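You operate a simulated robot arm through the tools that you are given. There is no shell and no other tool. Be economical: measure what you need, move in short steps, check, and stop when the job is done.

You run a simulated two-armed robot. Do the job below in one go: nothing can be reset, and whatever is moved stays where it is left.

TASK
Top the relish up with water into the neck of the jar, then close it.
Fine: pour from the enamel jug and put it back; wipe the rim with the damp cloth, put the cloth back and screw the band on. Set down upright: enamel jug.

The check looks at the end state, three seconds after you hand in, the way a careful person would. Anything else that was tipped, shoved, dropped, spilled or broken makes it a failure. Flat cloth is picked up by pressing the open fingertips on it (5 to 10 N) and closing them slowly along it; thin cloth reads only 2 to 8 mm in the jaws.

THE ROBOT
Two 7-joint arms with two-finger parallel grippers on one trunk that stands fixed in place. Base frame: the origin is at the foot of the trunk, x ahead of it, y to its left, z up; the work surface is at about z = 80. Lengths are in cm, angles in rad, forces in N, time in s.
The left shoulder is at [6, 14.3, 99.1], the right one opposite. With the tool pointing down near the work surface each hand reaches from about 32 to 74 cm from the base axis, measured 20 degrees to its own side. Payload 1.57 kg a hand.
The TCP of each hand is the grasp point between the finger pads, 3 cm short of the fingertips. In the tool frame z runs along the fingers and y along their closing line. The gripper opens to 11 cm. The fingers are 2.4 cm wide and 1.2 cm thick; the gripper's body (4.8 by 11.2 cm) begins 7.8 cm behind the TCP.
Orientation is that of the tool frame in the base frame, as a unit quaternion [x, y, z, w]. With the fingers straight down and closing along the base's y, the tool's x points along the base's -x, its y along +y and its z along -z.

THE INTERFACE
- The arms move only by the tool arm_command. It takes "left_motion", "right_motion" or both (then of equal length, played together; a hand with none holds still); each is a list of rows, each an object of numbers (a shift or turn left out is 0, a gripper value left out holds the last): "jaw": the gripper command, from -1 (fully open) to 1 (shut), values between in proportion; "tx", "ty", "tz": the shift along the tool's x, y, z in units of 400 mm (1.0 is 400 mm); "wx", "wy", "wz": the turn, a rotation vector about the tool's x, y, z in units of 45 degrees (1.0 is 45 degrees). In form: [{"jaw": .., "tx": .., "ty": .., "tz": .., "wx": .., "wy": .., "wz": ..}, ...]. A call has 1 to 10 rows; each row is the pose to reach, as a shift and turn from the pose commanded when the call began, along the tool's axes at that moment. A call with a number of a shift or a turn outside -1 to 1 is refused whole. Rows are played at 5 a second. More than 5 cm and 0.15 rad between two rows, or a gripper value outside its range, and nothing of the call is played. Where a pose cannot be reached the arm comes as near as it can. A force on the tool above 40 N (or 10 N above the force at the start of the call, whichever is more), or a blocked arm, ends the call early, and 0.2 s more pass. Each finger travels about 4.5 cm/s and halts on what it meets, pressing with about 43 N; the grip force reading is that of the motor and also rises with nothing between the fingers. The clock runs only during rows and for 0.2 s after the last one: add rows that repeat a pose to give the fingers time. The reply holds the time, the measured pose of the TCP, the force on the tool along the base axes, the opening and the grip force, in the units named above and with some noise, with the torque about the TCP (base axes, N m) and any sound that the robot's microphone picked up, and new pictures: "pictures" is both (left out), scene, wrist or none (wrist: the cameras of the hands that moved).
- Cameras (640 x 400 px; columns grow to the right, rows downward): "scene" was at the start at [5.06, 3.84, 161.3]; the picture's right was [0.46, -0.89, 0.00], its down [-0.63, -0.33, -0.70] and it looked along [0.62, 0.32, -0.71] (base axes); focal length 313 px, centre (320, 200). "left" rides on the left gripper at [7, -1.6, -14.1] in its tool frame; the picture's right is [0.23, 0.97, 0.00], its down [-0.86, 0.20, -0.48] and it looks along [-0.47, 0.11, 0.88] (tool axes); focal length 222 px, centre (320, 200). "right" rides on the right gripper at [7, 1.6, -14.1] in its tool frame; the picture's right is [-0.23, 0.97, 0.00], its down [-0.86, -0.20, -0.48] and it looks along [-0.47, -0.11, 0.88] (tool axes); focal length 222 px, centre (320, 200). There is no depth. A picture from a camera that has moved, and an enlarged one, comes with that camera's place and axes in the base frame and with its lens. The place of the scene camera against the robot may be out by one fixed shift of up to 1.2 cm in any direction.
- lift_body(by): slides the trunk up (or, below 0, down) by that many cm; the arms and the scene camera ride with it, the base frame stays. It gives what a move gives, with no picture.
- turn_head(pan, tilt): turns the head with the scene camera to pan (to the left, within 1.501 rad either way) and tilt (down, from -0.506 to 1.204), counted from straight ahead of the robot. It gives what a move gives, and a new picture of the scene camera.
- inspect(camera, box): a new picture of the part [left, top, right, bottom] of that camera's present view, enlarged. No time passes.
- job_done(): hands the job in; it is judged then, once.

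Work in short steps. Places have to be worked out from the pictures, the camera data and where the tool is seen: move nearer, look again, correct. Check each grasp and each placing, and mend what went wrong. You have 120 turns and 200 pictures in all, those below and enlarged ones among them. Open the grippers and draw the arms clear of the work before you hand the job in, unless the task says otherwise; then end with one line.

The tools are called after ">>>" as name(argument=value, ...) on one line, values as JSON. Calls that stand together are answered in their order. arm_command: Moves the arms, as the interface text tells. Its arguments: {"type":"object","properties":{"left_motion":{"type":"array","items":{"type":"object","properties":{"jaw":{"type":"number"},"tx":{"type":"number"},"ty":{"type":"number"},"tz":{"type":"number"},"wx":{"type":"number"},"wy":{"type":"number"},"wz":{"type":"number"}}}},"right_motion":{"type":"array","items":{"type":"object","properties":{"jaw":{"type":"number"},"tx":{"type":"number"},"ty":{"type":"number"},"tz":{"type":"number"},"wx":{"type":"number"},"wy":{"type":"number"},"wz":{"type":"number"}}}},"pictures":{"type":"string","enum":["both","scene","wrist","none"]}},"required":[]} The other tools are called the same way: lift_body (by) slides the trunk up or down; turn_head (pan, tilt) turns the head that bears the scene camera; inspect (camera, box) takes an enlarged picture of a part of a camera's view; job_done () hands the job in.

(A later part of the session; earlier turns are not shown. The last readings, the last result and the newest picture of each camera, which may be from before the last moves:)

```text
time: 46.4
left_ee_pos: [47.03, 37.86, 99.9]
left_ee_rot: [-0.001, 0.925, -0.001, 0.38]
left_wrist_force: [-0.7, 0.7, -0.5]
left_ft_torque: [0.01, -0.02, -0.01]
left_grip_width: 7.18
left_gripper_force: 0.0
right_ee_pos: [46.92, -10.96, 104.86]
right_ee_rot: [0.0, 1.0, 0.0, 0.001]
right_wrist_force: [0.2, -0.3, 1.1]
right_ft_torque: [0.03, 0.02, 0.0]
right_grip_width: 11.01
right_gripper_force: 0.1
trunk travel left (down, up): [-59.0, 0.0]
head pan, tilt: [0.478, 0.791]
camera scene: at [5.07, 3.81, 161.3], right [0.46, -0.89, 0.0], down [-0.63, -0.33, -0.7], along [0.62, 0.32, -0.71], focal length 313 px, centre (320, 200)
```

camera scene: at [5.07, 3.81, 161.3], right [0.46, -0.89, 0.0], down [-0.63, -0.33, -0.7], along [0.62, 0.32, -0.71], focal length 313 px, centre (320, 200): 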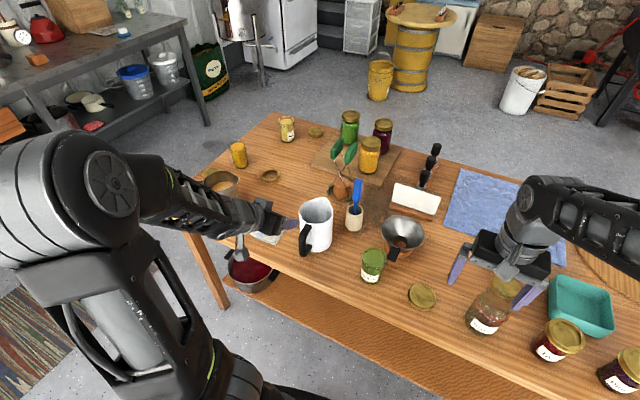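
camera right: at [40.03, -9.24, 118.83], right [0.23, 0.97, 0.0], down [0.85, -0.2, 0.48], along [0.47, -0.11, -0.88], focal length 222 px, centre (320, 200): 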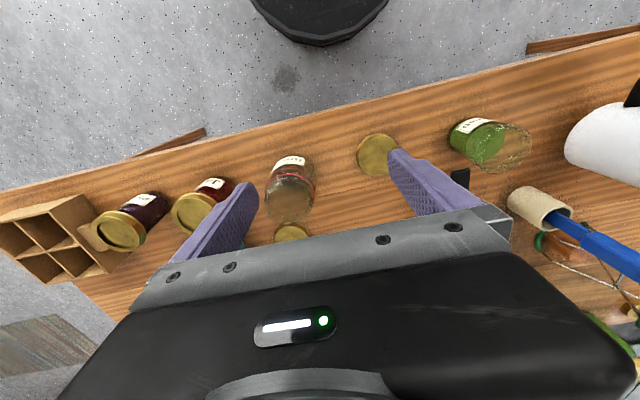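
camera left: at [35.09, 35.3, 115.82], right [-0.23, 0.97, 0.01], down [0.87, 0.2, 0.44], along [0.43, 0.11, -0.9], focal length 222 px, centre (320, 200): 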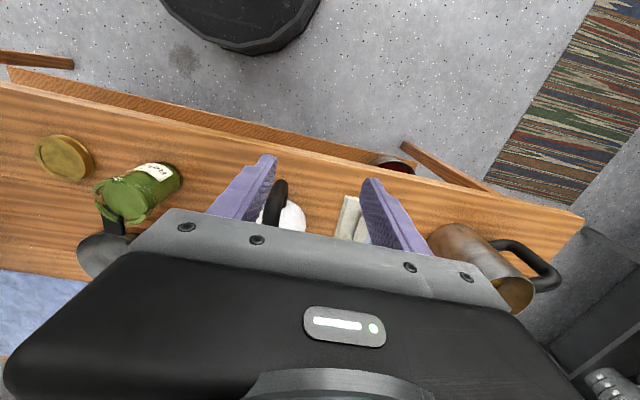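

Good: elbow out to the left with exact tracking. Now I'll go sideways to y = 48 at this height, then lower a little.

>>> arm_command(left_motion=[{"ty": 0.09}, {"ty": 0.18}, {"ty": 0.26}, {"ty": 0.26, "tz": 0.06, "tx": 0.03}, {"ty": 0.26, "tz": 0.12, "tx": 0.05}], pictures="none")

```text
time: 47.6
left_ee_pos: [49.03, 48.34, 95.07]
left_ee_rot: [0.0, 0.925, -0.001, 0.38]
left_wrist_force: [-0.4, -0.5, -0.5]
left_ft_torque: [0.01, 0.02, -0.02]
left_grip_width: 7.13
left_gripper_force: 0.0
right_ee_pos: [46.95, -10.93, 104.99]
right_ee_rot: [0.0, 1.0, 0.0, 0.001]
right_wrist_force: [0.2, -0.1, 0.1]
right_ft_torque: [0.02, 0.02, -0.01]
right_grip_width: 11.0
right_gripper_force: 0.0
trunk travel left (down, up): [-59.0, 0.0]
head pan, tilt: [0.478, 0.791]
```

Exact tracking. Now I'll pitch the hand steeper in steps as it goes lower.

>>> arm_command(left_motion=[{"tz": 0.05, "wy": 0.1}, {"tx": 0.008, "tz": 0.097, "wy": 0.22}, {"tx": 0.008, "tz": 0.097, "wy": 0.34}, {"tx": 0.008, "tz": 0.097, "wy": 0.46}], pictures="wrist")

```text
time: 48.6
left_ee_pos: [51.56, 48.37, 92.15]
left_ee_rot: [0.0, 0.978, 0.0, 0.208]
left_wrist_force: [0.2, 0.2, 1.1]
left_ft_torque: [0.0, 0.03, 0.03]
left_grip_width: 7.16
left_gripper_force: 0.1
right_ee_pos: [46.99, -10.94, 104.83]
right_ee_rot: [0.0, 1.0, 0.0, 0.001]
right_wrist_force: [0.0, -0.1, 0.9]
right_ft_torque: [-0.04, 0.02, 0.0]
right_grip_width: 10.99
right_gripper_force: 0.1
trunk travel left (down, up): [-59.0, 0.0]
head pan, tilt: [0.478, 0.791]
camera left: at [39.34, 46.77, 102.19], right [-0.21, 0.97, -0.09], down [0.59, 0.2, 0.78], along [0.78, 0.11, -0.61], focal length 222 px, centre (320, 200)
```

left: 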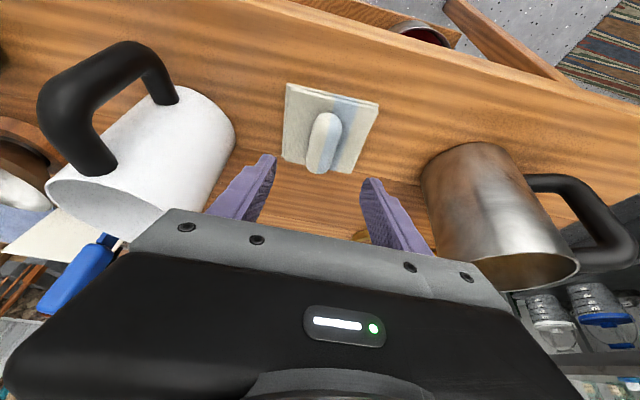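

The ridge is at about (54.5, 48.5), centred between the fingers. Steepening further and moving above it.

>>> arm_command(left_motion=[{"tx": -0.016, "tz": 0.03, "wy": 0.12}, {"tx": -0.032, "tz": 0.06, "wy": 0.25}, {"tx": -0.032, "tz": 0.09, "wy": 0.38}, {"tx": -0.032, "tz": 0.11, "wy": 0.5}], pictures="wrist")

```text
time: 49.6
left_ee_pos: [54.35, 48.32, 88.66]
left_ee_rot: [-0.001, 1.0, -0.001, 0.013]
left_wrist_force: [0.3, 0.5, -0.7]
left_ft_torque: [0.0, 0.0, -0.01]
left_grip_width: 7.14
left_gripper_force: 0.1
right_ee_pos: [46.91, -10.81, 104.84]
right_ee_rot: [-0.001, 1.0, 0.0, 0.001]
right_wrist_force: [0.0, -0.5, 0.5]
right_ft_torque: [0.02, 0.02, 0.01]
right_grip_width: 10.99
right_gripper_force: 0.1
trunk travel left (down, up): [-59.0, 0.0]
head pan, tilt: [0.478, 0.791]
camera left: at [46.94, 46.81, 102.62], right [-0.23, 0.97, -0.01], down [0.84, 0.2, 0.5], along [0.49, 0.11, -0.87], focal length 222 px, centre (320, 200)
```

left: 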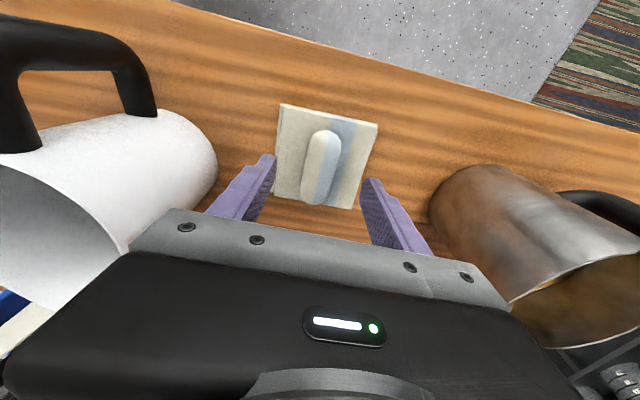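

Directly above the ridge now. I'll descend to just over the pad with fingers straddling the ridge.

>>> arm_command(left_motion=[{"tx": -0.012, "ty": 0.01, "tz": 0.05}, {"tx": -0.012, "ty": 0.01, "tz": 0.1}, {"tx": -0.012, "ty": 0.01, "tz": 0.107}], pictures="wrist")

```text
time: 50.4
left_ee_pos: [54.96, 48.81, 84.26]
left_ee_rot: [0.0, 1.0, 0.0, 0.013]
left_wrist_force: [0.2, -0.3, 0.3]
left_ft_torque: [0.03, 0.03, -0.01]
left_grip_width: 7.18
left_gripper_force: 0.1
right_ee_pos: [46.95, -10.8, 104.9]
right_ee_rot: [-0.001, 1.0, 0.0, 0.002]
right_wrist_force: [0.1, 0.5, -0.2]
right_ft_torque: [-0.01, 0.02, 0.0]
right_grip_width: 10.99
right_gripper_force: 0.0
trunk travel left (down, up): [-59.0, 0.0]
head pan, tilt: [0.478, 0.791]
camera left: at [47.56, 47.23, 98.23], right [-0.23, 0.97, -0.01], down [0.84, 0.2, 0.5], along [0.49, 0.11, -0.87], focal length 222 px, centre (320, 200)
```

left: 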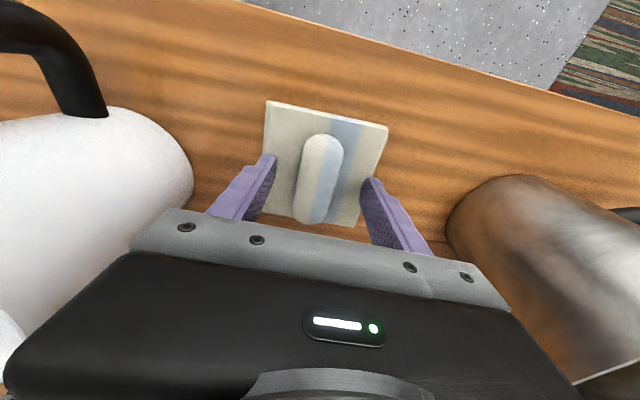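

No contact yet. Creeping down in 2 mm steps to press on the pad.

>>> arm_command(left_motion=[{"tz": 0.006}, {"tz": 0.01}], pictures="none")

```text
time: 51.0
left_ee_pos: [54.93, 48.83, 84.14]
left_ee_rot: [0.0, 1.0, 0.001, 0.015]
left_wrist_force: [-0.7, 1.3, 17.1]
left_ft_torque: [-0.05, 0.19, 0.05]
left_grip_width: 7.14
left_gripper_force: 0.1
right_ee_pos: [46.9, -10.99, 104.93]
right_ee_rot: [0.001, 1.0, 0.0, 0.002]
right_wrist_force: [-0.4, -0.5, -0.3]
right_ft_torque: [-0.02, 0.01, -0.02]
right_grip_width: 11.03
right_gripper_force: 0.0
trunk travel left (down, up): [-59.0, 0.0]
head pan, tilt: [0.478, 0.791]
```

Contact, at 17 N, which is too hard. I'll ease up 1.5 mm and then close slowly.

>>> arm_command(left_motion=[{"tz": -0.004}, {"tz": -0.004, "jaw": -0.15}, {"tz": -0.004, "jaw": 0.0}, {"tz": -0.004, "jaw": 0.15}, {"tz": -0.004, "jaw": 0.3}], pictures="wrist")

```text
time: 52.2
left_ee_pos: [54.67, 48.73, 84.11]
left_ee_rot: [0.0, 1.0, 0.001, 0.014]
left_wrist_force: [-0.8, -1.5, 15.5]
left_ft_torque: [-0.01, 0.2, 0.0]
left_grip_width: 4.72
left_gripper_force: 5.6
right_ee_pos: [46.76, -10.94, 104.92]
right_ee_rot: [0.0, 1.0, 0.0, 0.002]
right_wrist_force: [-0.3, 0.0, 0.4]
right_ft_torque: [0.0, 0.03, 0.01]
right_grip_width: 11.02
right_gripper_force: 0.0
trunk travel left (down, up): [-59.0, 0.0]
head pan, tilt: [0.478, 0.791]
camera left: at [47.44, 47.16, 98.13], right [-0.23, 0.97, -0.01], down [0.84, 0.2, 0.5], along [0.49, 0.11, -0.86], focal length 222 px, centre (320, 200)
```

left: 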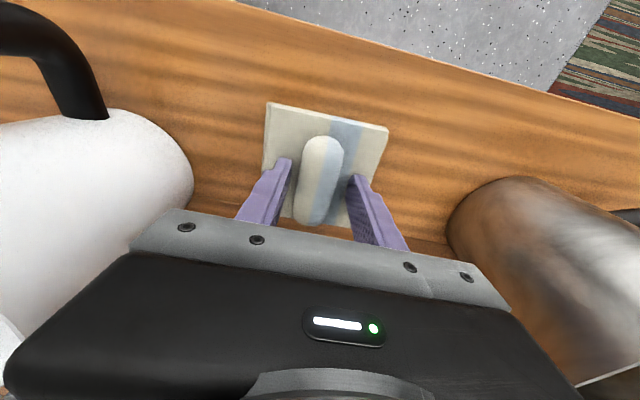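

Force is still 15 N. I'll ease up another 1.5 mm while closing onto the ridge.

>>> arm_command(left_motion=[{"tz": -0.004, "jaw": 0.35}, {"tz": -0.004, "jaw": 0.45}, {"tz": -0.004, "jaw": 0.55}, {"tz": -0.004, "jaw": 0.7}, {"tz": -0.004, "jaw": 0.85}, {"tz": -0.004, "jaw": 1}, {"tz": -0.004, "jaw": 1}], pictures="wrist")

```text
time: 53.8
left_ee_pos: [54.77, 48.85, 84.25]
left_ee_rot: [0.0, 1.0, 0.0, 0.014]
left_wrist_force: [-0.4, -0.2, 1.2]
left_ft_torque: [0.0, 0.04, 0.01]
left_grip_width: 2.87
left_gripper_force: 38.3
right_ee_pos: [46.83, -10.91, 104.84]
right_ee_rot: [0.0, 1.0, 0.0, 0.002]
right_wrist_force: [0.1, 0.6, -0.3]
right_ft_torque: [0.02, 0.02, 0.01]
right_grip_width: 11.0
right_gripper_force: 0.1
trunk travel left (down, up): [-59.0, 0.0]
head pan, tilt: [0.478, 0.791]
camera left: at [47.5, 47.22, 98.22], right [-0.23, 0.97, -0.01], down [0.84, 0.2, 0.5], along [0.49, 0.11, -0.87], focal length 222 px, centre (320, 200)
```

left: 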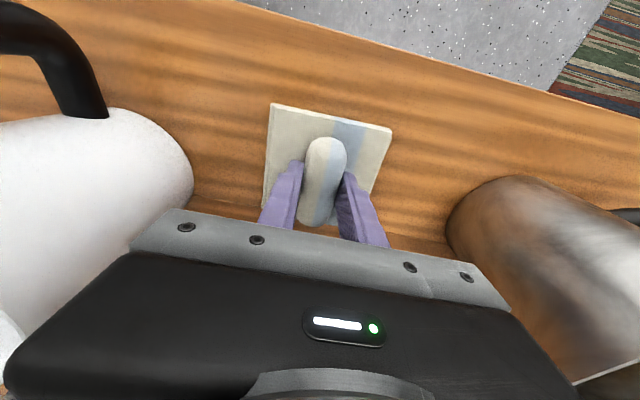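

The ridge is gripped at 2.9 cm wide. Lifting 4 cm to check.

>>> arm_command(left_motion=[{"tz": -0.05}, {"tz": -0.1}, {"tz": -0.1}])

```text
time: 54.6
left_ee_pos: [54.77, 48.76, 88.38]
left_ee_rot: [0.0, 1.0, -0.002, 0.013]
left_wrist_force: [-0.6, 0.6, -0.8]
left_ft_torque: [-0.01, 0.01, 0.0]
left_grip_width: 2.87
left_gripper_force: 38.7
right_ee_pos: [46.92, -10.96, 104.81]
right_ee_rot: [0.0, 1.0, 0.0, 0.002]
right_wrist_force: [0.5, 0.6, -0.3]
right_ft_torque: [0.01, -0.03, 0.02]
right_grip_width: 11.0
right_gripper_force: 0.1
trunk travel left (down, up): [-59.0, 0.0]
head pan, tilt: [0.478, 0.791]
camera scene: at [5.09, 3.85, 161.3], right [0.46, -0.89, 0.0], down [-0.63, -0.33, -0.7], along [0.62, 0.32, -0.71], focal length 313 px, centre (320, 200)
camera left: at [47.4, 47.25, 102.3], right [-0.23, 0.97, -0.01], down [0.84, 0.2, 0.5], along [0.49, 0.11, -0.87], focal length 222 px, centre (320, 200)
```

scene: 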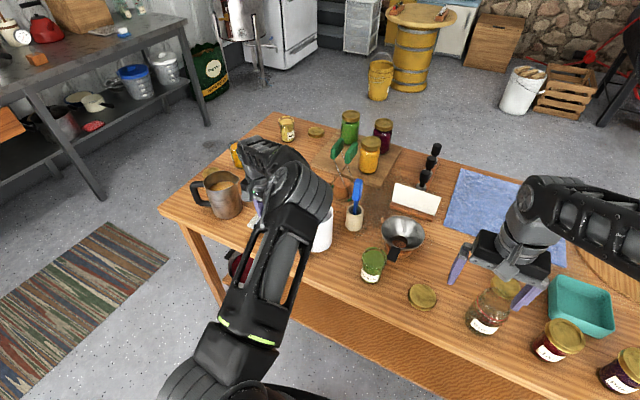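
left: 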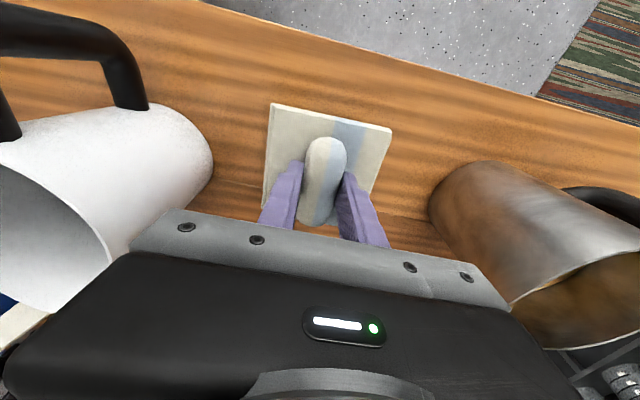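

The cloth is lifted cleanly. I need to clear the jug, so I'll raise to z ≈ 99.5 here and see whether the arm tracks.

>>> arm_command(left_motion=[{"tz": -0.09}, {"tz": -0.18}, {"tz": -0.28}], pictures="none")

```text
time: 55.4
left_ee_pos: [54.48, 48.98, 99.69]
left_ee_rot: [0.001, 1.0, -0.001, 0.013]
left_wrist_force: [-0.1, 0.1, -0.3]
left_ft_torque: [0.0, 0.0, -0.04]
left_grip_width: 2.84
left_gripper_force: 39.0
right_ee_pos: [46.76, -10.93, 104.86]
right_ee_rot: [0.0, 1.0, 0.0, 0.001]
right_wrist_force: [0.1, -0.3, 0.3]
right_ft_torque: [0.0, 0.0, 0.0]
right_grip_width: 11.03
right_gripper_force: 0.0
trunk travel left (down, up): [-59.0, 0.0]
head pan, tilt: [0.478, 0.791]
```

It tracks well here. Moving across over the jug toward the jar at this height.

>>> arm_command(left_motion=[{"ty": -0.11}, {"ty": -0.22}, {"ty": -0.33}, {"ty": -0.44}, {"ty": -0.55}, {"ty": -0.66}, {"ty": -0.77}, {"ty": -0.88}, {"ty": -0.9}])

>>> inspect(camera="right", box=[400, 40, 640, 190])

```text
time: 57.4
left_ee_pos: [54.49, 12.94, 99.42]
left_ee_rot: [0.0, 1.0, -0.001, 0.013]
left_wrist_force: [0.5, 0.3, -0.1]
left_ft_torque: [0.02, 0.0, -0.04]
left_grip_width: 2.85
left_gripper_force: 39.0
right_ee_pos: [46.92, -10.72, 104.86]
right_ee_rot: [0.0, 1.0, 0.0, 0.002]
right_wrist_force: [0.7, 0.1, 0.4]
right_ft_torque: [-0.02, 0.01, 0.04]
right_grip_width: 10.99
right_gripper_force: 0.0
trunk travel left (down, up): [-59.0, 0.0]
head pan, tilt: [0.478, 0.791]
camera scene: at [5.09, 3.86, 161.3], right [0.46, -0.89, 0.0], down [-0.63, -0.33, -0.7], along [0.62, 0.32, -0.71], focal length 313 px, centre (320, 200)
camera left: at [47.17, 11.33, 113.38], right [-0.23, 0.97, -0.01], down [0.84, 0.2, 0.5], along [0.49, 0.11, -0.87], focal length 222 px, centre (320, 200)
```

scene: 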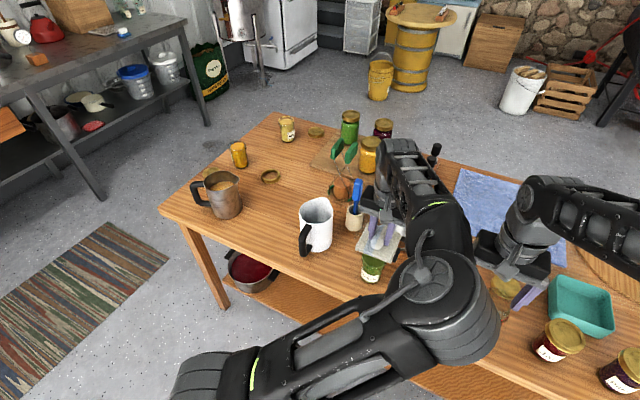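
left: 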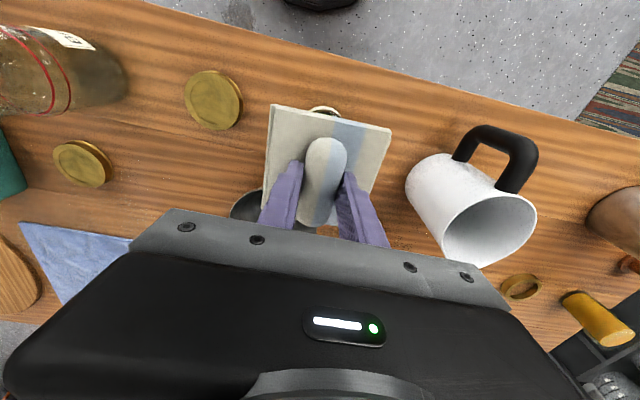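

```text
2.67 times, centred on (520, 115) of right
camera zoom: at [39.96, -9.25, 118.89], right [0.23, 0.97, 0.0], down [0.85, -0.2, 0.48], along [0.47, -0.11, -0.88], focal length 592 px, centre (-213, 427)
```

zoom: 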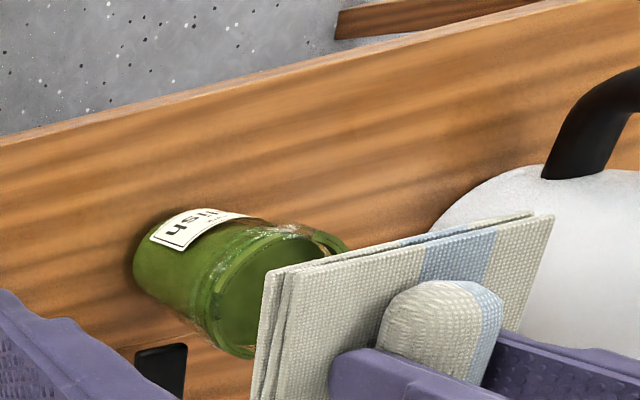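

The cloth is over the jar. The funnel's black tab sits near (57, 8.6) at rim height, close to the pad's corner, so I'll yaw the pad about 36° and offset it slightly away from the tab.

>>> arm_command(left_motion=[{"wz": -0.16, "tx": 0.016, "ty": 0.012}, {"wz": -0.32, "tx": 0.032, "ty": 0.025}, {"wz": -0.48, "tx": 0.032, "ty": 0.025}, {"wz": -0.64, "tx": 0.032, "ty": 0.025}, {"wz": -0.8, "tx": 0.032, "ty": 0.025}], pictures="wrist")

>>> inspect(camera="right", box=[400, 60, 640, 210])

```text
time: 58.6
left_ee_pos: [51.03, 16.84, 97.95]
left_ee_rot: [-0.305, 0.952, -0.009, 0.016]
left_wrist_force: [-0.5, 0.0, -0.3]
left_ft_torque: [-0.02, -0.02, 0.0]
left_grip_width: 2.87
left_gripper_force: 38.5
left hand out of reach, approached as far as the arm can: row 4, 5
right_ee_pos: [46.93, -10.79, 104.87]
right_ee_rot: [0.0, 1.0, 0.0, 0.001]
right_wrist_force: [0.2, 0.2, 0.3]
right_ft_torque: [0.0, -0.04, 0.02]
right_grip_width: 11.03
right_gripper_force: 0.1
trunk travel left (down, up): [-59.0, 0.0]
head pan, tilt: [0.478, 0.791]
camera left: at [45.76, 11.61, 112.02], right [-0.75, 0.66, -0.03], down [0.56, 0.66, 0.49], along [0.35, 0.35, -0.87], focal length 222 px, centre (320, 200)
```

left: 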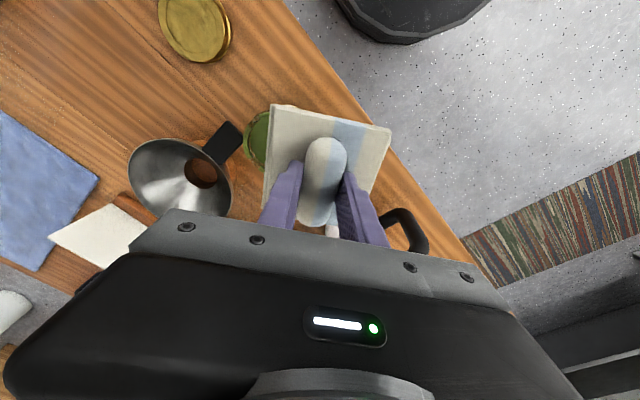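

```text
2.67 times, centred on (520, 135) of right
camera zoom: at [39.92, -9.21, 118.92], right [0.23, 0.97, 0.0], down [0.85, -0.2, 0.48], along [0.47, -0.11, -0.88], focal length 592 px, centre (-213, 373)
```

zoom: 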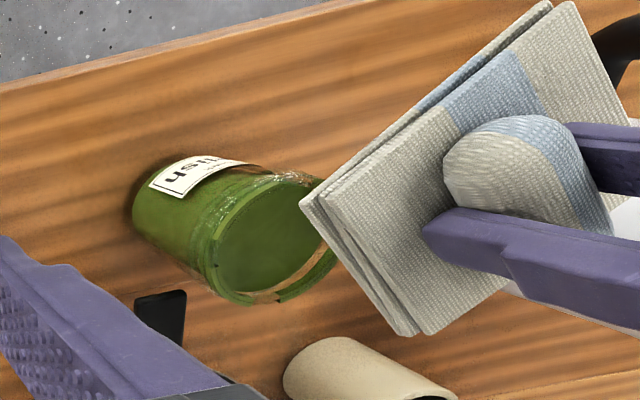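

The yaw pushed the arm to its limit and it was pulled to (51, 16.8, 98). Reach is better lower down, so I'll try going back over the jar at z ≈ 94.6, with the pad 1 cm above the rim.

>>> arm_command(left_motion=[{"ty": -0.03, "tz": 0.03}, {"ty": -0.06, "tz": 0.06}, {"ty": -0.091, "tz": 0.084}], pictures="none")

>>> inspect(camera="right", box=[400, 60, 640, 210])

```text
time: 59.4
left_ee_pos: [51.5, 16.1, 94.34]
left_ee_rot: [-0.307, 0.952, -0.007, 0.014]
left_wrist_force: [-1.0, -0.5, 0.5]
left_ft_torque: [0.0, 0.04, -0.03]
left_grip_width: 2.88
left_gripper_force: 38.8
left hand out of reach, approached as far as the arm can: row 1, 2, 3
right_ee_pos: [46.96, -10.87, 104.77]
right_ee_rot: [0.0, 1.0, 0.0, 0.002]
right_wrist_force: [-0.5, -0.7, 0.4]
right_ft_torque: [0.02, -0.02, 0.01]
right_grip_width: 11.0
right_gripper_force: 0.0
trunk travel left (down, up): [-59.0, 0.0]
head pan, tilt: [0.478, 0.791]
```

```text
2.67 times, centred on (520, 135) of right
camera zoom: at [39.94, -9.27, 118.9], right [0.23, 0.97, 0.0], down [0.85, -0.2, 0.48], along [0.47, -0.11, -0.88], focal length 592 px, centre (-213, 373)
```

zoom: 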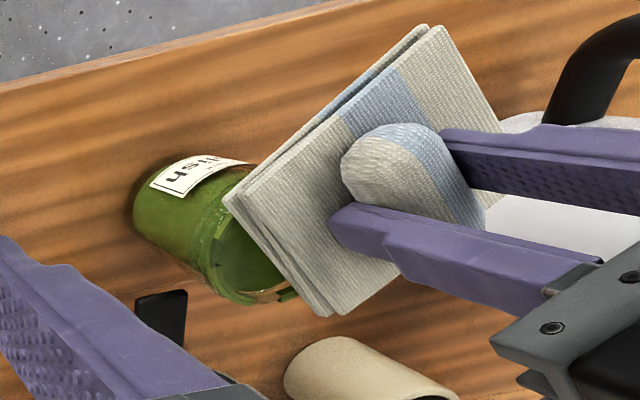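

I'll reduce the yaw to about 18° and move to the wiping position.

>>> arm_command(left_motion=[{"wz": 0.14}, {"wz": 0.28}, {"wz": 0.4, "ty": -0.03}, {"wz": 0.4, "ty": -0.07, "tx": -0.005}], pictures="none")

>>> inspect(camera="right", box=[400, 60, 640, 210])

```text
time: 60.4
left_ee_pos: [53.49, 13.94, 94.39]
left_ee_rot: [-0.156, 0.988, -0.002, 0.013]
left_wrist_force: [-0.2, 0.6, 0.0]
left_ft_torque: [0.02, -0.02, 0.0]
left_grip_width: 2.86
left_gripper_force: 38.6
right_ee_pos: [46.98, -10.9, 104.89]
right_ee_rot: [0.0, 1.0, 0.0, 0.002]
right_wrist_force: [-0.2, 0.4, 0.3]
right_ft_torque: [0.02, -0.03, 0.03]
right_grip_width: 11.0
right_gripper_force: 0.1
trunk travel left (down, up): [-59.0, 0.0]
head pan, tilt: [0.478, 0.791]
```

```text
2.67 times, centred on (520, 135) of right
camera zoom: at [39.96, -9.29, 118.89], right [0.23, 0.97, 0.0], down [0.85, -0.2, 0.48], along [0.47, -0.11, -0.88], focal length 592 px, centre (-213, 373)
```

zoom: 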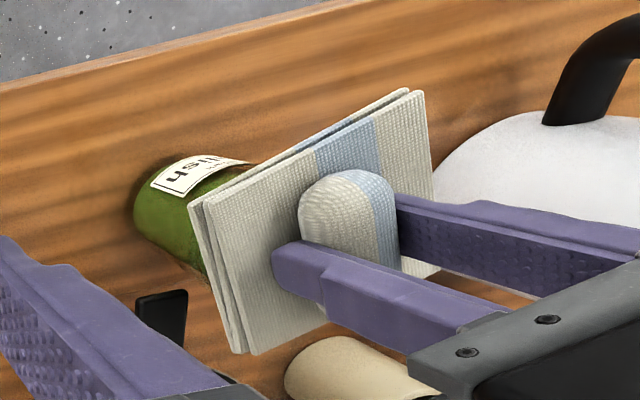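

The pad now covers the whole mouth and clears the tab. Lowering gently onto the rim.

>>> arm_command(left_motion=[{"tz": 0.01}, {"tz": 0.018}], pictures="none")

```text
time: 61.0
left_ee_pos: [53.33, 13.97, 93.93]
left_ee_rot: [-0.157, 0.987, -0.002, 0.016]
left_wrist_force: [0.5, 2.4, 32.0]
left_ft_torque: [0.34, 0.48, -0.03]
left_grip_width: 2.88
left_gripper_force: 39.2
right_ee_pos: [46.8, -10.77, 105.03]
right_ee_rot: [0.0, 1.0, -0.001, 0.003]
right_wrist_force: [0.2, -0.4, 0.2]
right_ft_torque: [0.04, 0.0, 0.01]
right_grip_width: 10.98
right_gripper_force: 0.0
trunk travel left (down, up): [-59.0, 0.0]
head pan, tilt: [0.478, 0.791]
```

32 N is too hard. Easing up about 4 mm immediately.

>>> arm_command(left_motion=[{"tz": -0.01}], pictures="none")

>>> inspect(camera="right", box=[400, 60, 640, 210])

```text
time: 61.4
left_ee_pos: [53.4, 13.95, 94.12]
left_ee_rot: [-0.156, 0.988, -0.002, 0.014]
left_wrist_force: [5.4, 2.2, 11.5]
left_ft_torque: [0.28, -0.41, -0.07]
left_grip_width: 2.89
left_gripper_force: 38.6
right_ee_pos: [47.03, -10.98, 104.83]
right_ee_rot: [0.0, 1.0, 0.0, 0.002]
right_wrist_force: [0.5, -0.2, 0.6]
right_ft_torque: [-0.05, -0.01, 0.01]
right_grip_width: 11.01
right_gripper_force: 0.1
trunk travel left (down, up): [-59.0, 0.0]
head pan, tilt: [0.478, 0.791]
```

```text
2.67 times, centred on (520, 135) of right
camera zoom: at [39.93, -9.29, 118.88], right [0.23, 0.97, 0.0], down [0.85, -0.2, 0.48], along [0.47, -0.11, -0.88], focal length 592 px, centre (-213, 373)
```

zoom: 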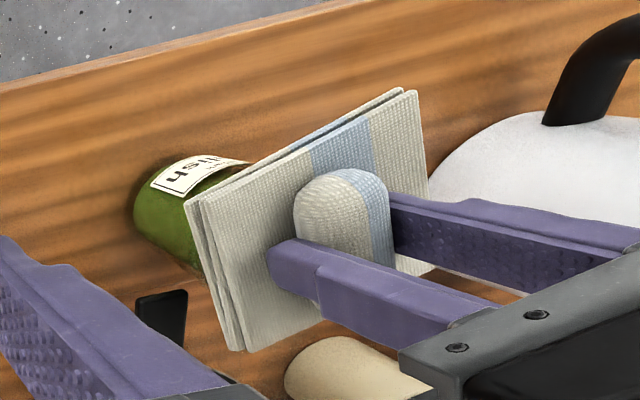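

The jar hasn't moved; force is about 11 N. I'll ease slightly to about 5 N and wipe in small circles.

>>> arm_command(left_motion=[{"tz": -0.0018}, {"tz": -0.0018, "tx": 0.015, "ty": 0.005}, {"tz": -0.0018, "tx": 0.01, "ty": 0.018}, {"tz": -0.0018, "tx": -0.005, "ty": 0.02}, {"tz": -0.0018, "tx": -0.016, "ty": 0.01}, {"tz": -0.0018, "tx": -0.016, "ty": -0.004}, {"tz": -0.0018, "tx": -0.004, "ty": -0.012}, {"tz": -0.0018, "tx": 0.01, "ty": -0.008}, {"tz": -0.0018, "tx": 0.014, "ty": 0.004}, {"tz": -0.0018}], pictures="none")

>>> inspect(camera="right", box=[400, 60, 640, 210])

```text
time: 63.6
left_ee_pos: [53.43, 14.05, 94.23]
left_ee_rot: [-0.156, 0.988, -0.002, 0.013]
left_wrist_force: [-0.4, -0.8, -0.8]
left_ft_torque: [0.0, -0.01, 0.01]
left_grip_width: 2.89
left_gripper_force: 38.9
right_ee_pos: [46.95, -10.82, 104.78]
right_ee_rot: [0.0, 1.0, 0.0, 0.001]
right_wrist_force: [0.1, 0.3, -0.1]
right_ft_torque: [-0.02, -0.03, -0.02]
right_grip_width: 11.0
right_gripper_force: 0.0
trunk travel left (down, up): [-59.0, 0.0]
head pan, tilt: [0.478, 0.791]
```

```text
2.67 times, centred on (520, 135) of right
camera zoom: at [39.97, -9.28, 118.89], right [0.23, 0.97, 0.0], down [0.85, -0.2, 0.48], along [0.47, -0.11, -0.88], focal length 592 px, centre (-213, 373)
```

zoom: 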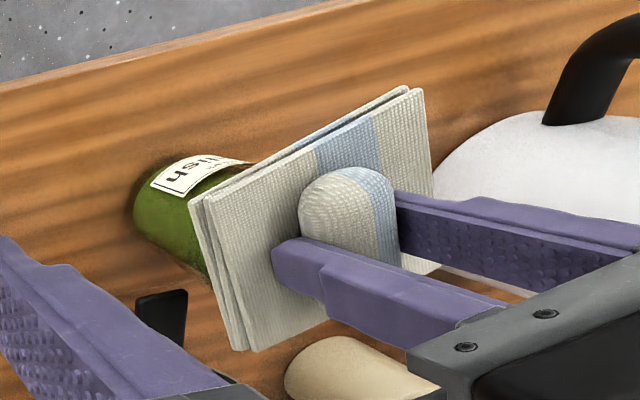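

At 94.23 the pad is just off the rim. I'll press 1.5 mm deeper and repeat the circle.

>>> arm_command(left_motion=[{"tz": 0.0035}, {"tz": 0.0035, "tx": 0.015, "ty": 0.005}, {"tz": 0.0035, "tx": 0.01, "ty": 0.018}, {"tz": 0.0035, "tx": -0.005, "ty": 0.02}, {"tz": 0.0035, "tx": -0.016, "ty": 0.01}, {"tz": 0.0035, "tx": -0.016, "ty": -0.004}], pictures="none")

>>> inspect(camera="right", box=[400, 60, 640, 210])

```text
time: 65.0
left_ee_pos: [53.98, 14.04, 94.05]
left_ee_rot: [-0.157, 0.988, -0.003, 0.014]
left_wrist_force: [-1.0, 1.2, 3.3]
left_ft_torque: [0.13, 0.05, -0.04]
left_grip_width: 2.85
left_gripper_force: 38.9
right_ee_pos: [46.88, -10.92, 104.89]
right_ee_rot: [0.0, 1.0, 0.001, 0.001]
right_wrist_force: [0.9, -0.7, -0.4]
right_ft_torque: [-0.03, -0.01, -0.01]
right_grip_width: 10.99
right_gripper_force: 0.0
trunk travel left (down, up): [-59.0, 0.0]
head pan, tilt: [0.478, 0.791]
```

```text
2.67 times, centred on (520, 135) of right
camera zoom: at [39.93, -9.27, 118.91], right [0.23, 0.97, 0.0], down [0.85, -0.2, 0.48], along [0.47, -0.11, -0.88], focal length 592 px, centre (-213, 373)
```

zoom: 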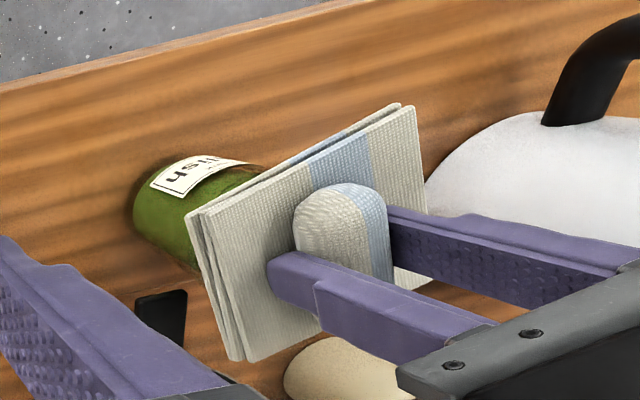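

Contact is about 3 N and the jar is staying put. I'll finish the circle with slightly more pressure, then rise and inspect the rim.

>>> arm_command(left_motion=[{"tz": 0.001, "tx": 0.012, "ty": -0.008}, {"tz": 0.001, "tx": 0.026, "ty": -0.004}, {"tz": 0.001, "tx": 0.03, "ty": 0.008}, {"tz": 0.001, "tx": 0.02, "ty": 0.02}, {"tz": 0.001, "tx": 0.005, "ty": 0.02}, {"tz": 0.001, "tx": 0.005, "ty": 0.004}, {"tz": 0.001, "tx": 0.02, "ty": -0.004}, {"tz": -0.05, "tx": 0.02}, {"tz": -0.12, "tx": 0.06, "ty": 0.08}, {"tz": -0.12, "tx": 0.06, "ty": 0.16}], pictures="none")

>>> inspect(camera="right", box=[400, 60, 640, 210])

```text
time: 67.2
left_ee_pos: [49.56, 19.39, 98.58]
left_ee_rot: [-0.157, 0.988, -0.003, 0.013]
left_wrist_force: [0.0, -0.4, -0.4]
left_ft_torque: [0.01, 0.0, -0.03]
left_grip_width: 2.85
left_gripper_force: 38.5
right_ee_pos: [47.0, -10.89, 104.76]
right_ee_rot: [0.0, 1.0, 0.0, 0.0]
right_wrist_force: [-0.7, -0.4, 0.4]
right_ft_torque: [-0.05, -0.01, 0.01]
right_grip_width: 10.97
right_gripper_force: 0.1
trunk travel left (down, up): [-59.0, 0.0]
head pan, tilt: [0.478, 0.791]
```

```text
2.67 times, centred on (520, 135) of right
camera zoom: at [40.0, -9.23, 118.87], right [0.23, 0.97, 0.0], down [0.85, -0.2, 0.48], along [0.47, -0.11, -0.88], focal length 592 px, centre (-213, 373)
```

zoom: 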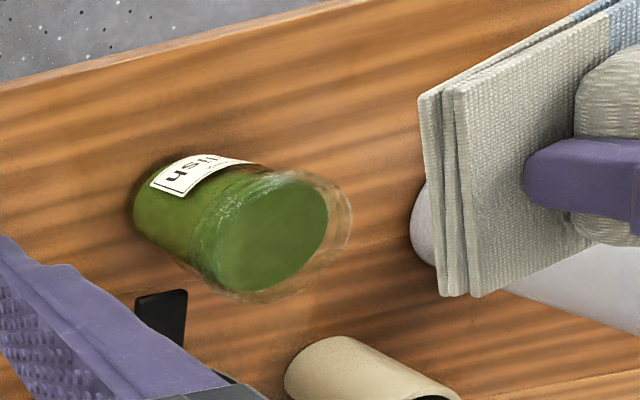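

The rim is clean and the level is in the neck. Now the cloth goes back: undo the yaw and return to the crossing height.

>>> arm_command(left_motion=[{"wz": 0.1, "tz": -0.03, "tx": -0.02}, {"wz": 0.2, "tz": -0.03, "tx": -0.05, "ty": -0.01}, {"wz": 0.3, "tz": -0.03, "tx": -0.09, "ty": -0.02}, {"wz": 0.4, "tz": -0.03, "tx": -0.121, "ty": -0.024}], pictures="none")

```text
time: 68.2
left_ee_pos: [54.59, 20.01, 99.98]
left_ee_rot: [0.001, 1.0, -0.001, 0.013]
left_wrist_force: [0.2, 0.5, -0.2]
left_ft_torque: [0.03, 0.0, 0.0]
left_grip_width: 2.86
left_gripper_force: 38.1
right_ee_pos: [47.01, -10.85, 104.87]
right_ee_rot: [-0.001, 1.0, 0.0, 0.002]
right_wrist_force: [-0.6, -0.1, -0.1]
right_ft_torque: [0.0, 0.03, 0.0]
right_grip_width: 11.0
right_gripper_force: 0.1
trunk travel left (down, up): [-59.0, 0.0]
head pan, tilt: [0.478, 0.791]
```

Clear. Crossing back over the jug to the cloth's place at y ≈ 48.8.

>>> arm_command(left_motion=[{"ty": 0.11}, {"ty": 0.22}, {"ty": 0.33}, {"ty": 0.44}, {"ty": 0.55}, {"ty": 0.65}, {"ty": 0.72}, {"ty": 0.72, "tz": 0.06}, {"ty": 0.72, "tz": 0.15}], pictures="wrist")

```text
time: 70.2
left_ee_pos: [54.7, 49.05, 93.99]
left_ee_rot: [0.0, 1.0, -0.001, 0.013]
left_wrist_force: [0.5, -0.2, 0.0]
left_ft_torque: [-0.04, 0.0, -0.04]
left_grip_width: 2.87
left_gripper_force: 38.1
right_ee_pos: [46.95, -10.79, 104.87]
right_ee_rot: [0.0, 1.0, 0.0, 0.001]
right_wrist_force: [0.0, 0.0, 0.2]
right_ft_torque: [0.0, -0.01, 0.0]
right_grip_width: 11.02
right_gripper_force: 0.0
trunk travel left (down, up): [-59.0, 0.0]
head pan, tilt: [0.478, 0.791]
camera left: at [47.32, 47.47, 107.88], right [-0.23, 0.97, -0.01], down [0.84, 0.2, 0.5], along [0.49, 0.11, -0.87], focal length 222 px, centre (320, 200)
```

left: 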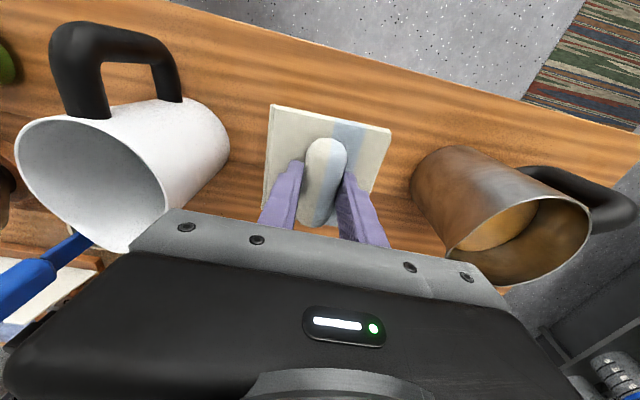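

Above its place. Lowering to the table.

>>> arm_command(left_motion=[{"ty": -0.005, "tz": 0.1}, {"ty": -0.005, "tz": 0.2}, {"ty": -0.005, "tz": 0.235}, {"ty": -0.005, "tz": 0.241}], pictures="none")

```text
time: 71.2
left_ee_pos: [55.06, 48.75, 84.25]
left_ee_rot: [0.0, 1.0, 0.0, 0.014]
left_wrist_force: [1.0, 0.4, 0.0]
left_ft_torque: [0.0, 0.03, -0.04]
left_grip_width: 2.88
left_gripper_force: 38.8
right_ee_pos: [46.89, -10.89, 104.89]
right_ee_rot: [0.001, 1.0, 0.001, 0.001]
right_wrist_force: [-0.3, 0.7, 0.6]
right_ft_torque: [0.01, 0.01, -0.01]
right_grip_width: 10.99
right_gripper_force: 0.0
trunk travel left (down, up): [-59.0, 0.0]
head pan, tilt: [0.478, 0.791]
```

At the original height. I'll open the fingers and rise.

>>> arm_command(left_motion=[{"jaw": 0.3}, {"jaw": 0.0}, {"jaw": -0.3}, {"jaw": -0.3, "tz": -0.05}, {"jaw": -0.3, "tz": -0.15}, {"jaw": -0.3, "tz": -0.25}, {"jaw": -0.3, "tz": -0.36}], pictures="wrist")

```text
time: 72.8
left_ee_pos: [54.38, 48.59, 98.99]
left_ee_rot: [-0.001, 1.0, -0.001, 0.013]
left_wrist_force: [1.2, -0.8, 0.4]
left_ft_torque: [0.05, 0.0, 0.04]
left_grip_width: 7.16
left_gripper_force: 0.1
right_ee_pos: [46.85, -10.93, 104.88]
right_ee_rot: [0.0, 1.0, -0.001, 0.002]
right_wrist_force: [-0.8, 0.2, -0.9]
right_ft_torque: [0.03, 0.01, 0.01]
right_grip_width: 10.98
right_gripper_force: 0.2
trunk travel left (down, up): [-59.0, 0.0]
head pan, tilt: [0.478, 0.791]
camera left: at [47.13, 46.98, 112.9], right [-0.23, 0.97, -0.01], down [0.84, 0.2, 0.5], along [0.49, 0.11, -0.87], focal length 222 px, centre (320, 200)
```

left: 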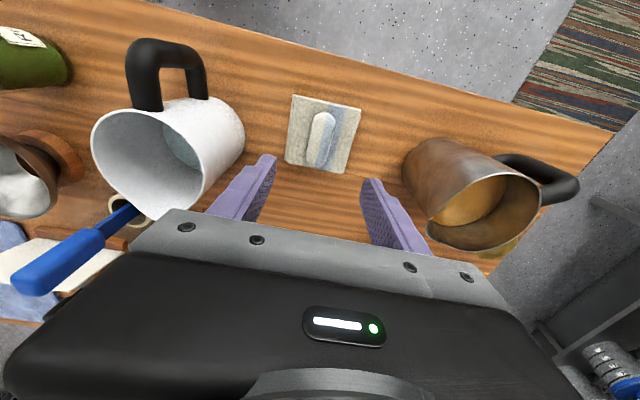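

The cloth is back in place. Now the lid: a look at it through the right wrist camera.

>>> inspect(camera="right", box=[340, 110, 436, 190])

>>> inspect(camera="scene", box=[380, 260, 476, 330])

```text
5.00 times, centred on (388, 150) of right
camera zoom: at [39.9, -9.3, 118.91], right [0.23, 0.97, 0.0], down [0.85, -0.2, 0.48], along [0.47, -0.11, -0.88], focal length 1111 px, centre (-20, 450)
```

zoom: 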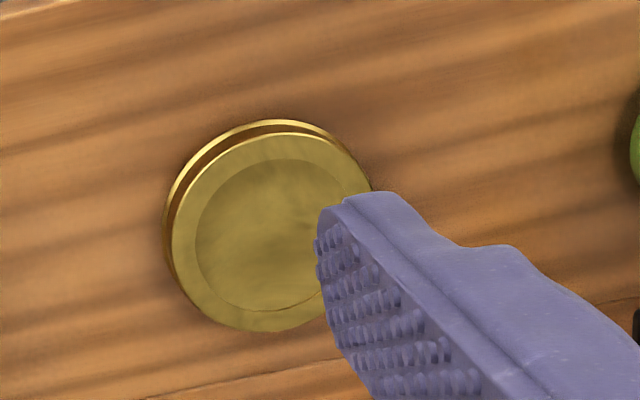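

```text
5.71 times, centred on (428, 295) of scene
camera zoom: at [5.02, 3.81, 161.3], right [0.46, -0.89, 0.0], down [-0.63, -0.33, -0.7], along [0.62, 0.32, -0.71], focal length 1791 px, centre (-297, -343)
```

zoom: 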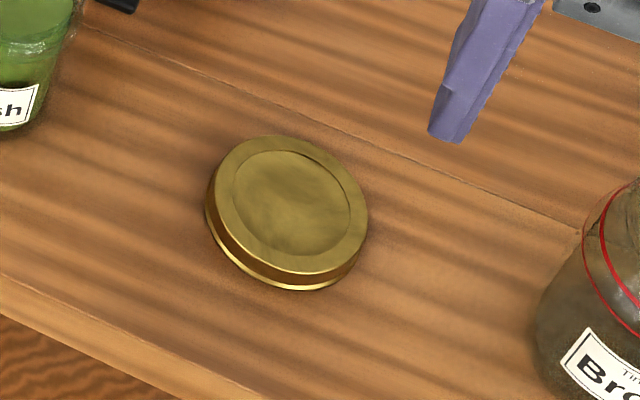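

The lid lies top up, about 7.5 cm across, centred near (53.8, -2.2). Moving the right hand above it, going down first and then forward.

>>> arm_command(right_motion=[{"tx": -0.02, "ty": 0.04, "tz": 0.09}, {"tx": -0.04, "ty": 0.08, "tz": 0.18}, {"tx": -0.09, "ty": 0.13, "tz": 0.25}, {"tx": -0.14, "ty": 0.18, "tz": 0.3}, {"tx": -0.172, "ty": 0.215, "tz": 0.32}])

```text
time: 74.0
left_ee_pos: [54.51, 48.62, 98.93]
left_ee_rot: [0.0, 1.0, 0.0, 0.014]
left_wrist_force: [-0.3, 0.4, -0.2]
left_ft_torque: [-0.03, 0.02, -0.03]
left_grip_width: 7.14
left_gripper_force: 0.0
right_ee_pos: [54.09, -2.12, 92.06]
right_ee_rot: [0.001, 1.0, 0.0, 0.002]
right_wrist_force: [-0.6, 0.2, 0.5]
right_ft_torque: [0.04, -0.02, 0.0]
right_grip_width: 10.99
right_gripper_force: 0.0
trunk travel left (down, up): [-59.0, 0.0]
head pan, tilt: [0.478, 0.791]
camera scene: at [5.11, 3.87, 161.3], right [0.46, -0.89, 0.0], down [-0.63, -0.33, -0.7], along [0.62, 0.32, -0.71], focal length 313 px, centre (320, 200)
camera right: at [47.09, -0.53, 106.06], right [0.23, 0.97, 0.0], down [0.85, -0.2, 0.48], along [0.47, -0.11, -0.88], focal length 222 px, centre (320, 200)
```

scene: 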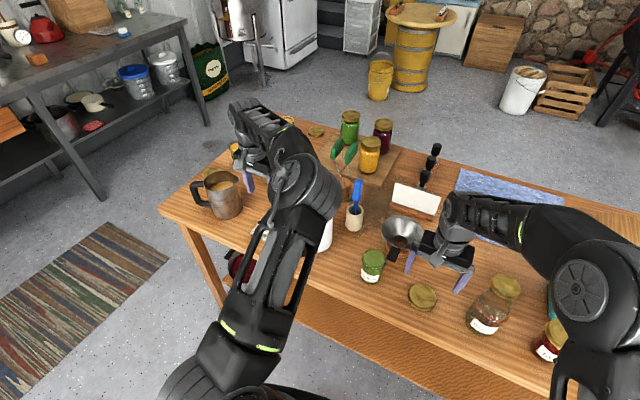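
right: 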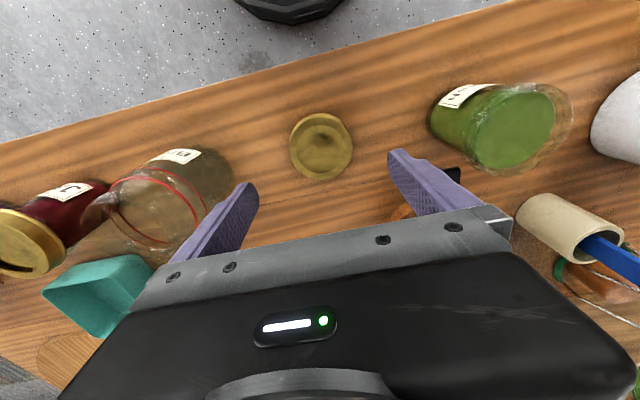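

The lid is at (53.6, -1.95). Descending to bring the fingertips around it.

>>> arm_command(right_motion=[{"tx": 0.012, "ty": 0.004, "tz": 0.1}, {"tx": 0.012, "ty": 0.004, "tz": 0.18}, {"tx": 0.012, "ty": 0.004, "tz": 0.207}], pictures="wrist")

```text
time: 74.8
left_ee_pos: [54.54, 48.62, 98.93]
left_ee_rot: [0.0, 1.0, -0.001, 0.013]
left_wrist_force: [0.1, 0.2, -0.1]
left_ft_torque: [-0.02, 0.01, -0.01]
left_grip_width: 7.15
left_gripper_force: 0.1
right_ee_pos: [53.41, -1.95, 83.65]
right_ee_rot: [0.0, 1.0, 0.0, 0.002]
right_wrist_force: [-0.6, 0.0, 0.6]
right_ft_torque: [0.01, 0.01, 0.02]
right_grip_width: 11.01
right_gripper_force: 0.1
trunk travel left (down, up): [-59.0, 0.0]
head pan, tilt: [0.478, 0.791]
camera right: at [46.48, -0.38, 97.69], right [0.23, 0.97, 0.0], down [0.85, -0.2, 0.48], along [0.47, -0.11, -0.88], focal length 222 px, centre (320, 200)
```

right: 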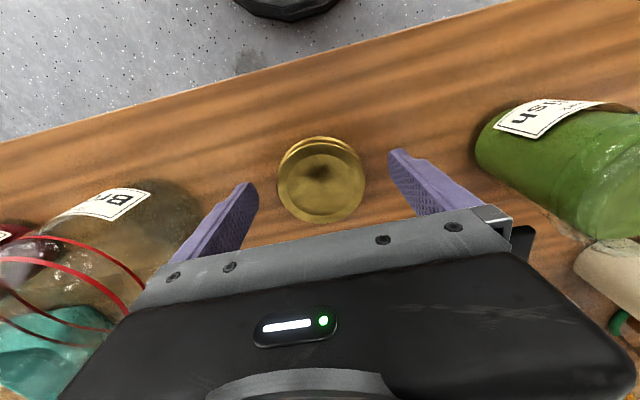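

Well centred on the lid. Closing onto it.

>>> arm_command(right_motion=[{"tz": 0.005, "jaw": -0.6}, {"tz": 0.005, "jaw": -0.4}, {"tz": 0.005, "jaw": -0.2}, {"tz": 0.005, "jaw": 0}, {"tz": 0.005, "jaw": 0.4}, {"tz": 0.005, "jaw": 1}, {"tz": 0.005, "jaw": 1}], pictures="wrist")

```text
time: 76.4
left_ee_pos: [54.52, 48.61, 98.85]
left_ee_rot: [0.0, 1.0, -0.001, 0.013]
left_wrist_force: [0.2, 0.4, -0.4]
left_ft_torque: [-0.03, -0.01, 0.0]
left_grip_width: 7.16
left_gripper_force: 0.1
right_ee_pos: [53.38, -1.98, 83.44]
right_ee_rot: [0.001, 1.0, -0.001, 0.002]
right_wrist_force: [-0.1, -0.3, 0.0]
right_ft_torque: [0.0, 0.02, -0.01]
right_grip_width: 7.15
right_gripper_force: 43.3
trunk travel left (down, up): [-59.0, 0.0]
head pan, tilt: [0.478, 0.791]
camera right: at [46.49, -0.44, 97.47], right [0.23, 0.97, 0.0], down [0.85, -0.2, 0.48], along [0.47, -0.11, -0.88], focal length 222 px, centre (320, 200)
```

right: 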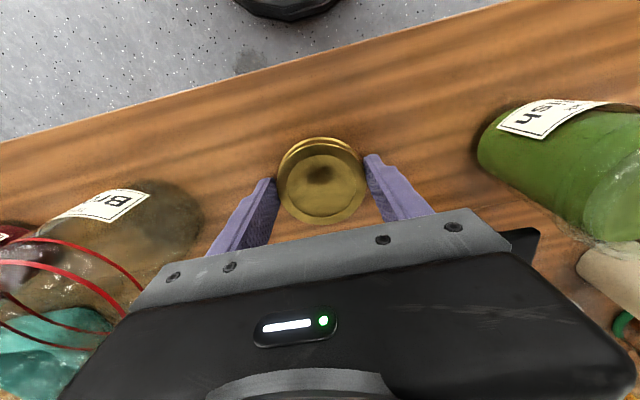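

The lid is gripped at 7.15 cm. Lifting to z ≈ 97.

>>> arm_command(right_motion=[{"tz": -0.04}, {"tz": -0.14}, {"tz": -0.24}, {"tz": -0.34}])

>>> inspect(camera="right", box=[400, 50, 600, 200])

```text
time: 77.4
left_ee_pos: [54.54, 48.7, 99.0]
left_ee_rot: [0.0, 1.0, -0.001, 0.014]
left_wrist_force: [-0.4, 0.1, -1.0]
left_ft_torque: [-0.01, -0.02, 0.04]
left_grip_width: 7.13
left_gripper_force: 0.0
right_ee_pos: [53.29, -2.07, 96.98]
right_ee_rot: [0.0, 1.0, 0.0, 0.001]
right_wrist_force: [0.0, -0.1, -1.5]
right_ft_torque: [0.0, -0.04, -0.03]
right_grip_width: 7.2
right_gripper_force: 42.9
trunk travel left (down, up): [-59.0, 0.0]
head pan, tilt: [0.478, 0.791]
camera scene: at [5.02, 3.83, 161.3], right [0.46, -0.89, 0.0], down [-0.63, -0.33, -0.7], along [0.62, 0.32, -0.71], focal length 313 px, centre (320, 200)
camera right: at [46.23, -0.52, 111.0], right [0.23, 0.97, 0.0], down [0.85, -0.2, 0.48], along [0.47, -0.11, -0.88], focal length 222 px, centre (320, 200)
```

scene: 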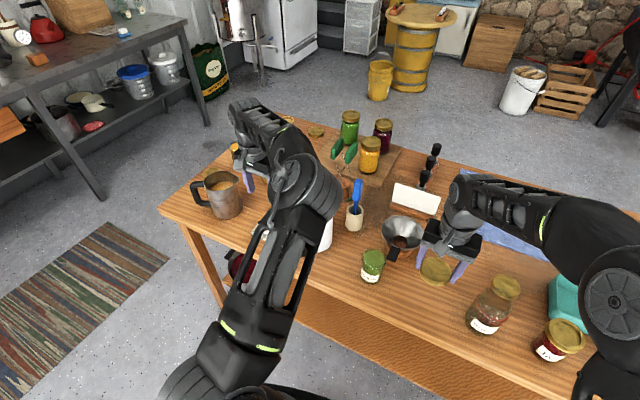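
right: 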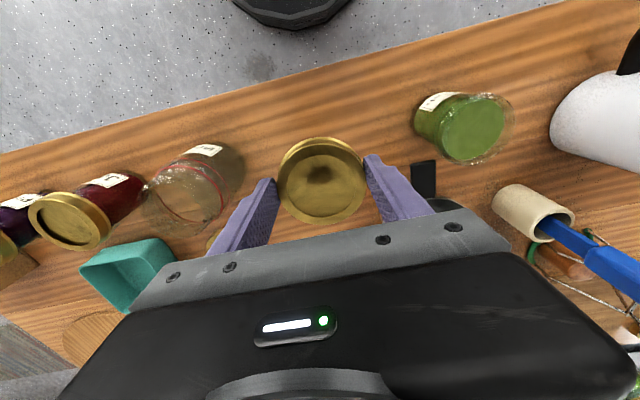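

```text
2.67 times, centred on (500, 125) of right
camera zoom: at [46.23, -0.52, 111.0], right [0.23, 0.97, 0.0], down [0.85, -0.2, 0.48], along [0.47, -0.11, -0.88], focal length 592 px, centre (-160, 400)
```

zoom: 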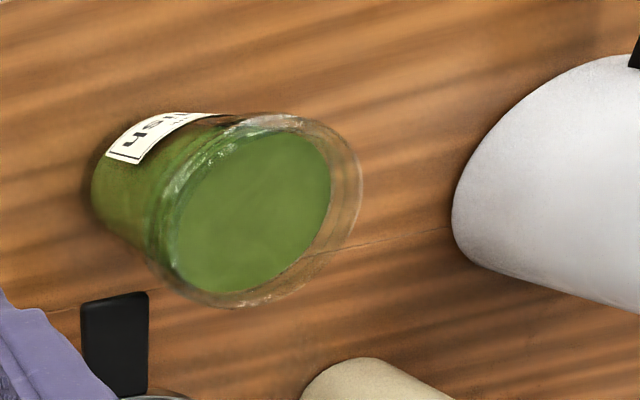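

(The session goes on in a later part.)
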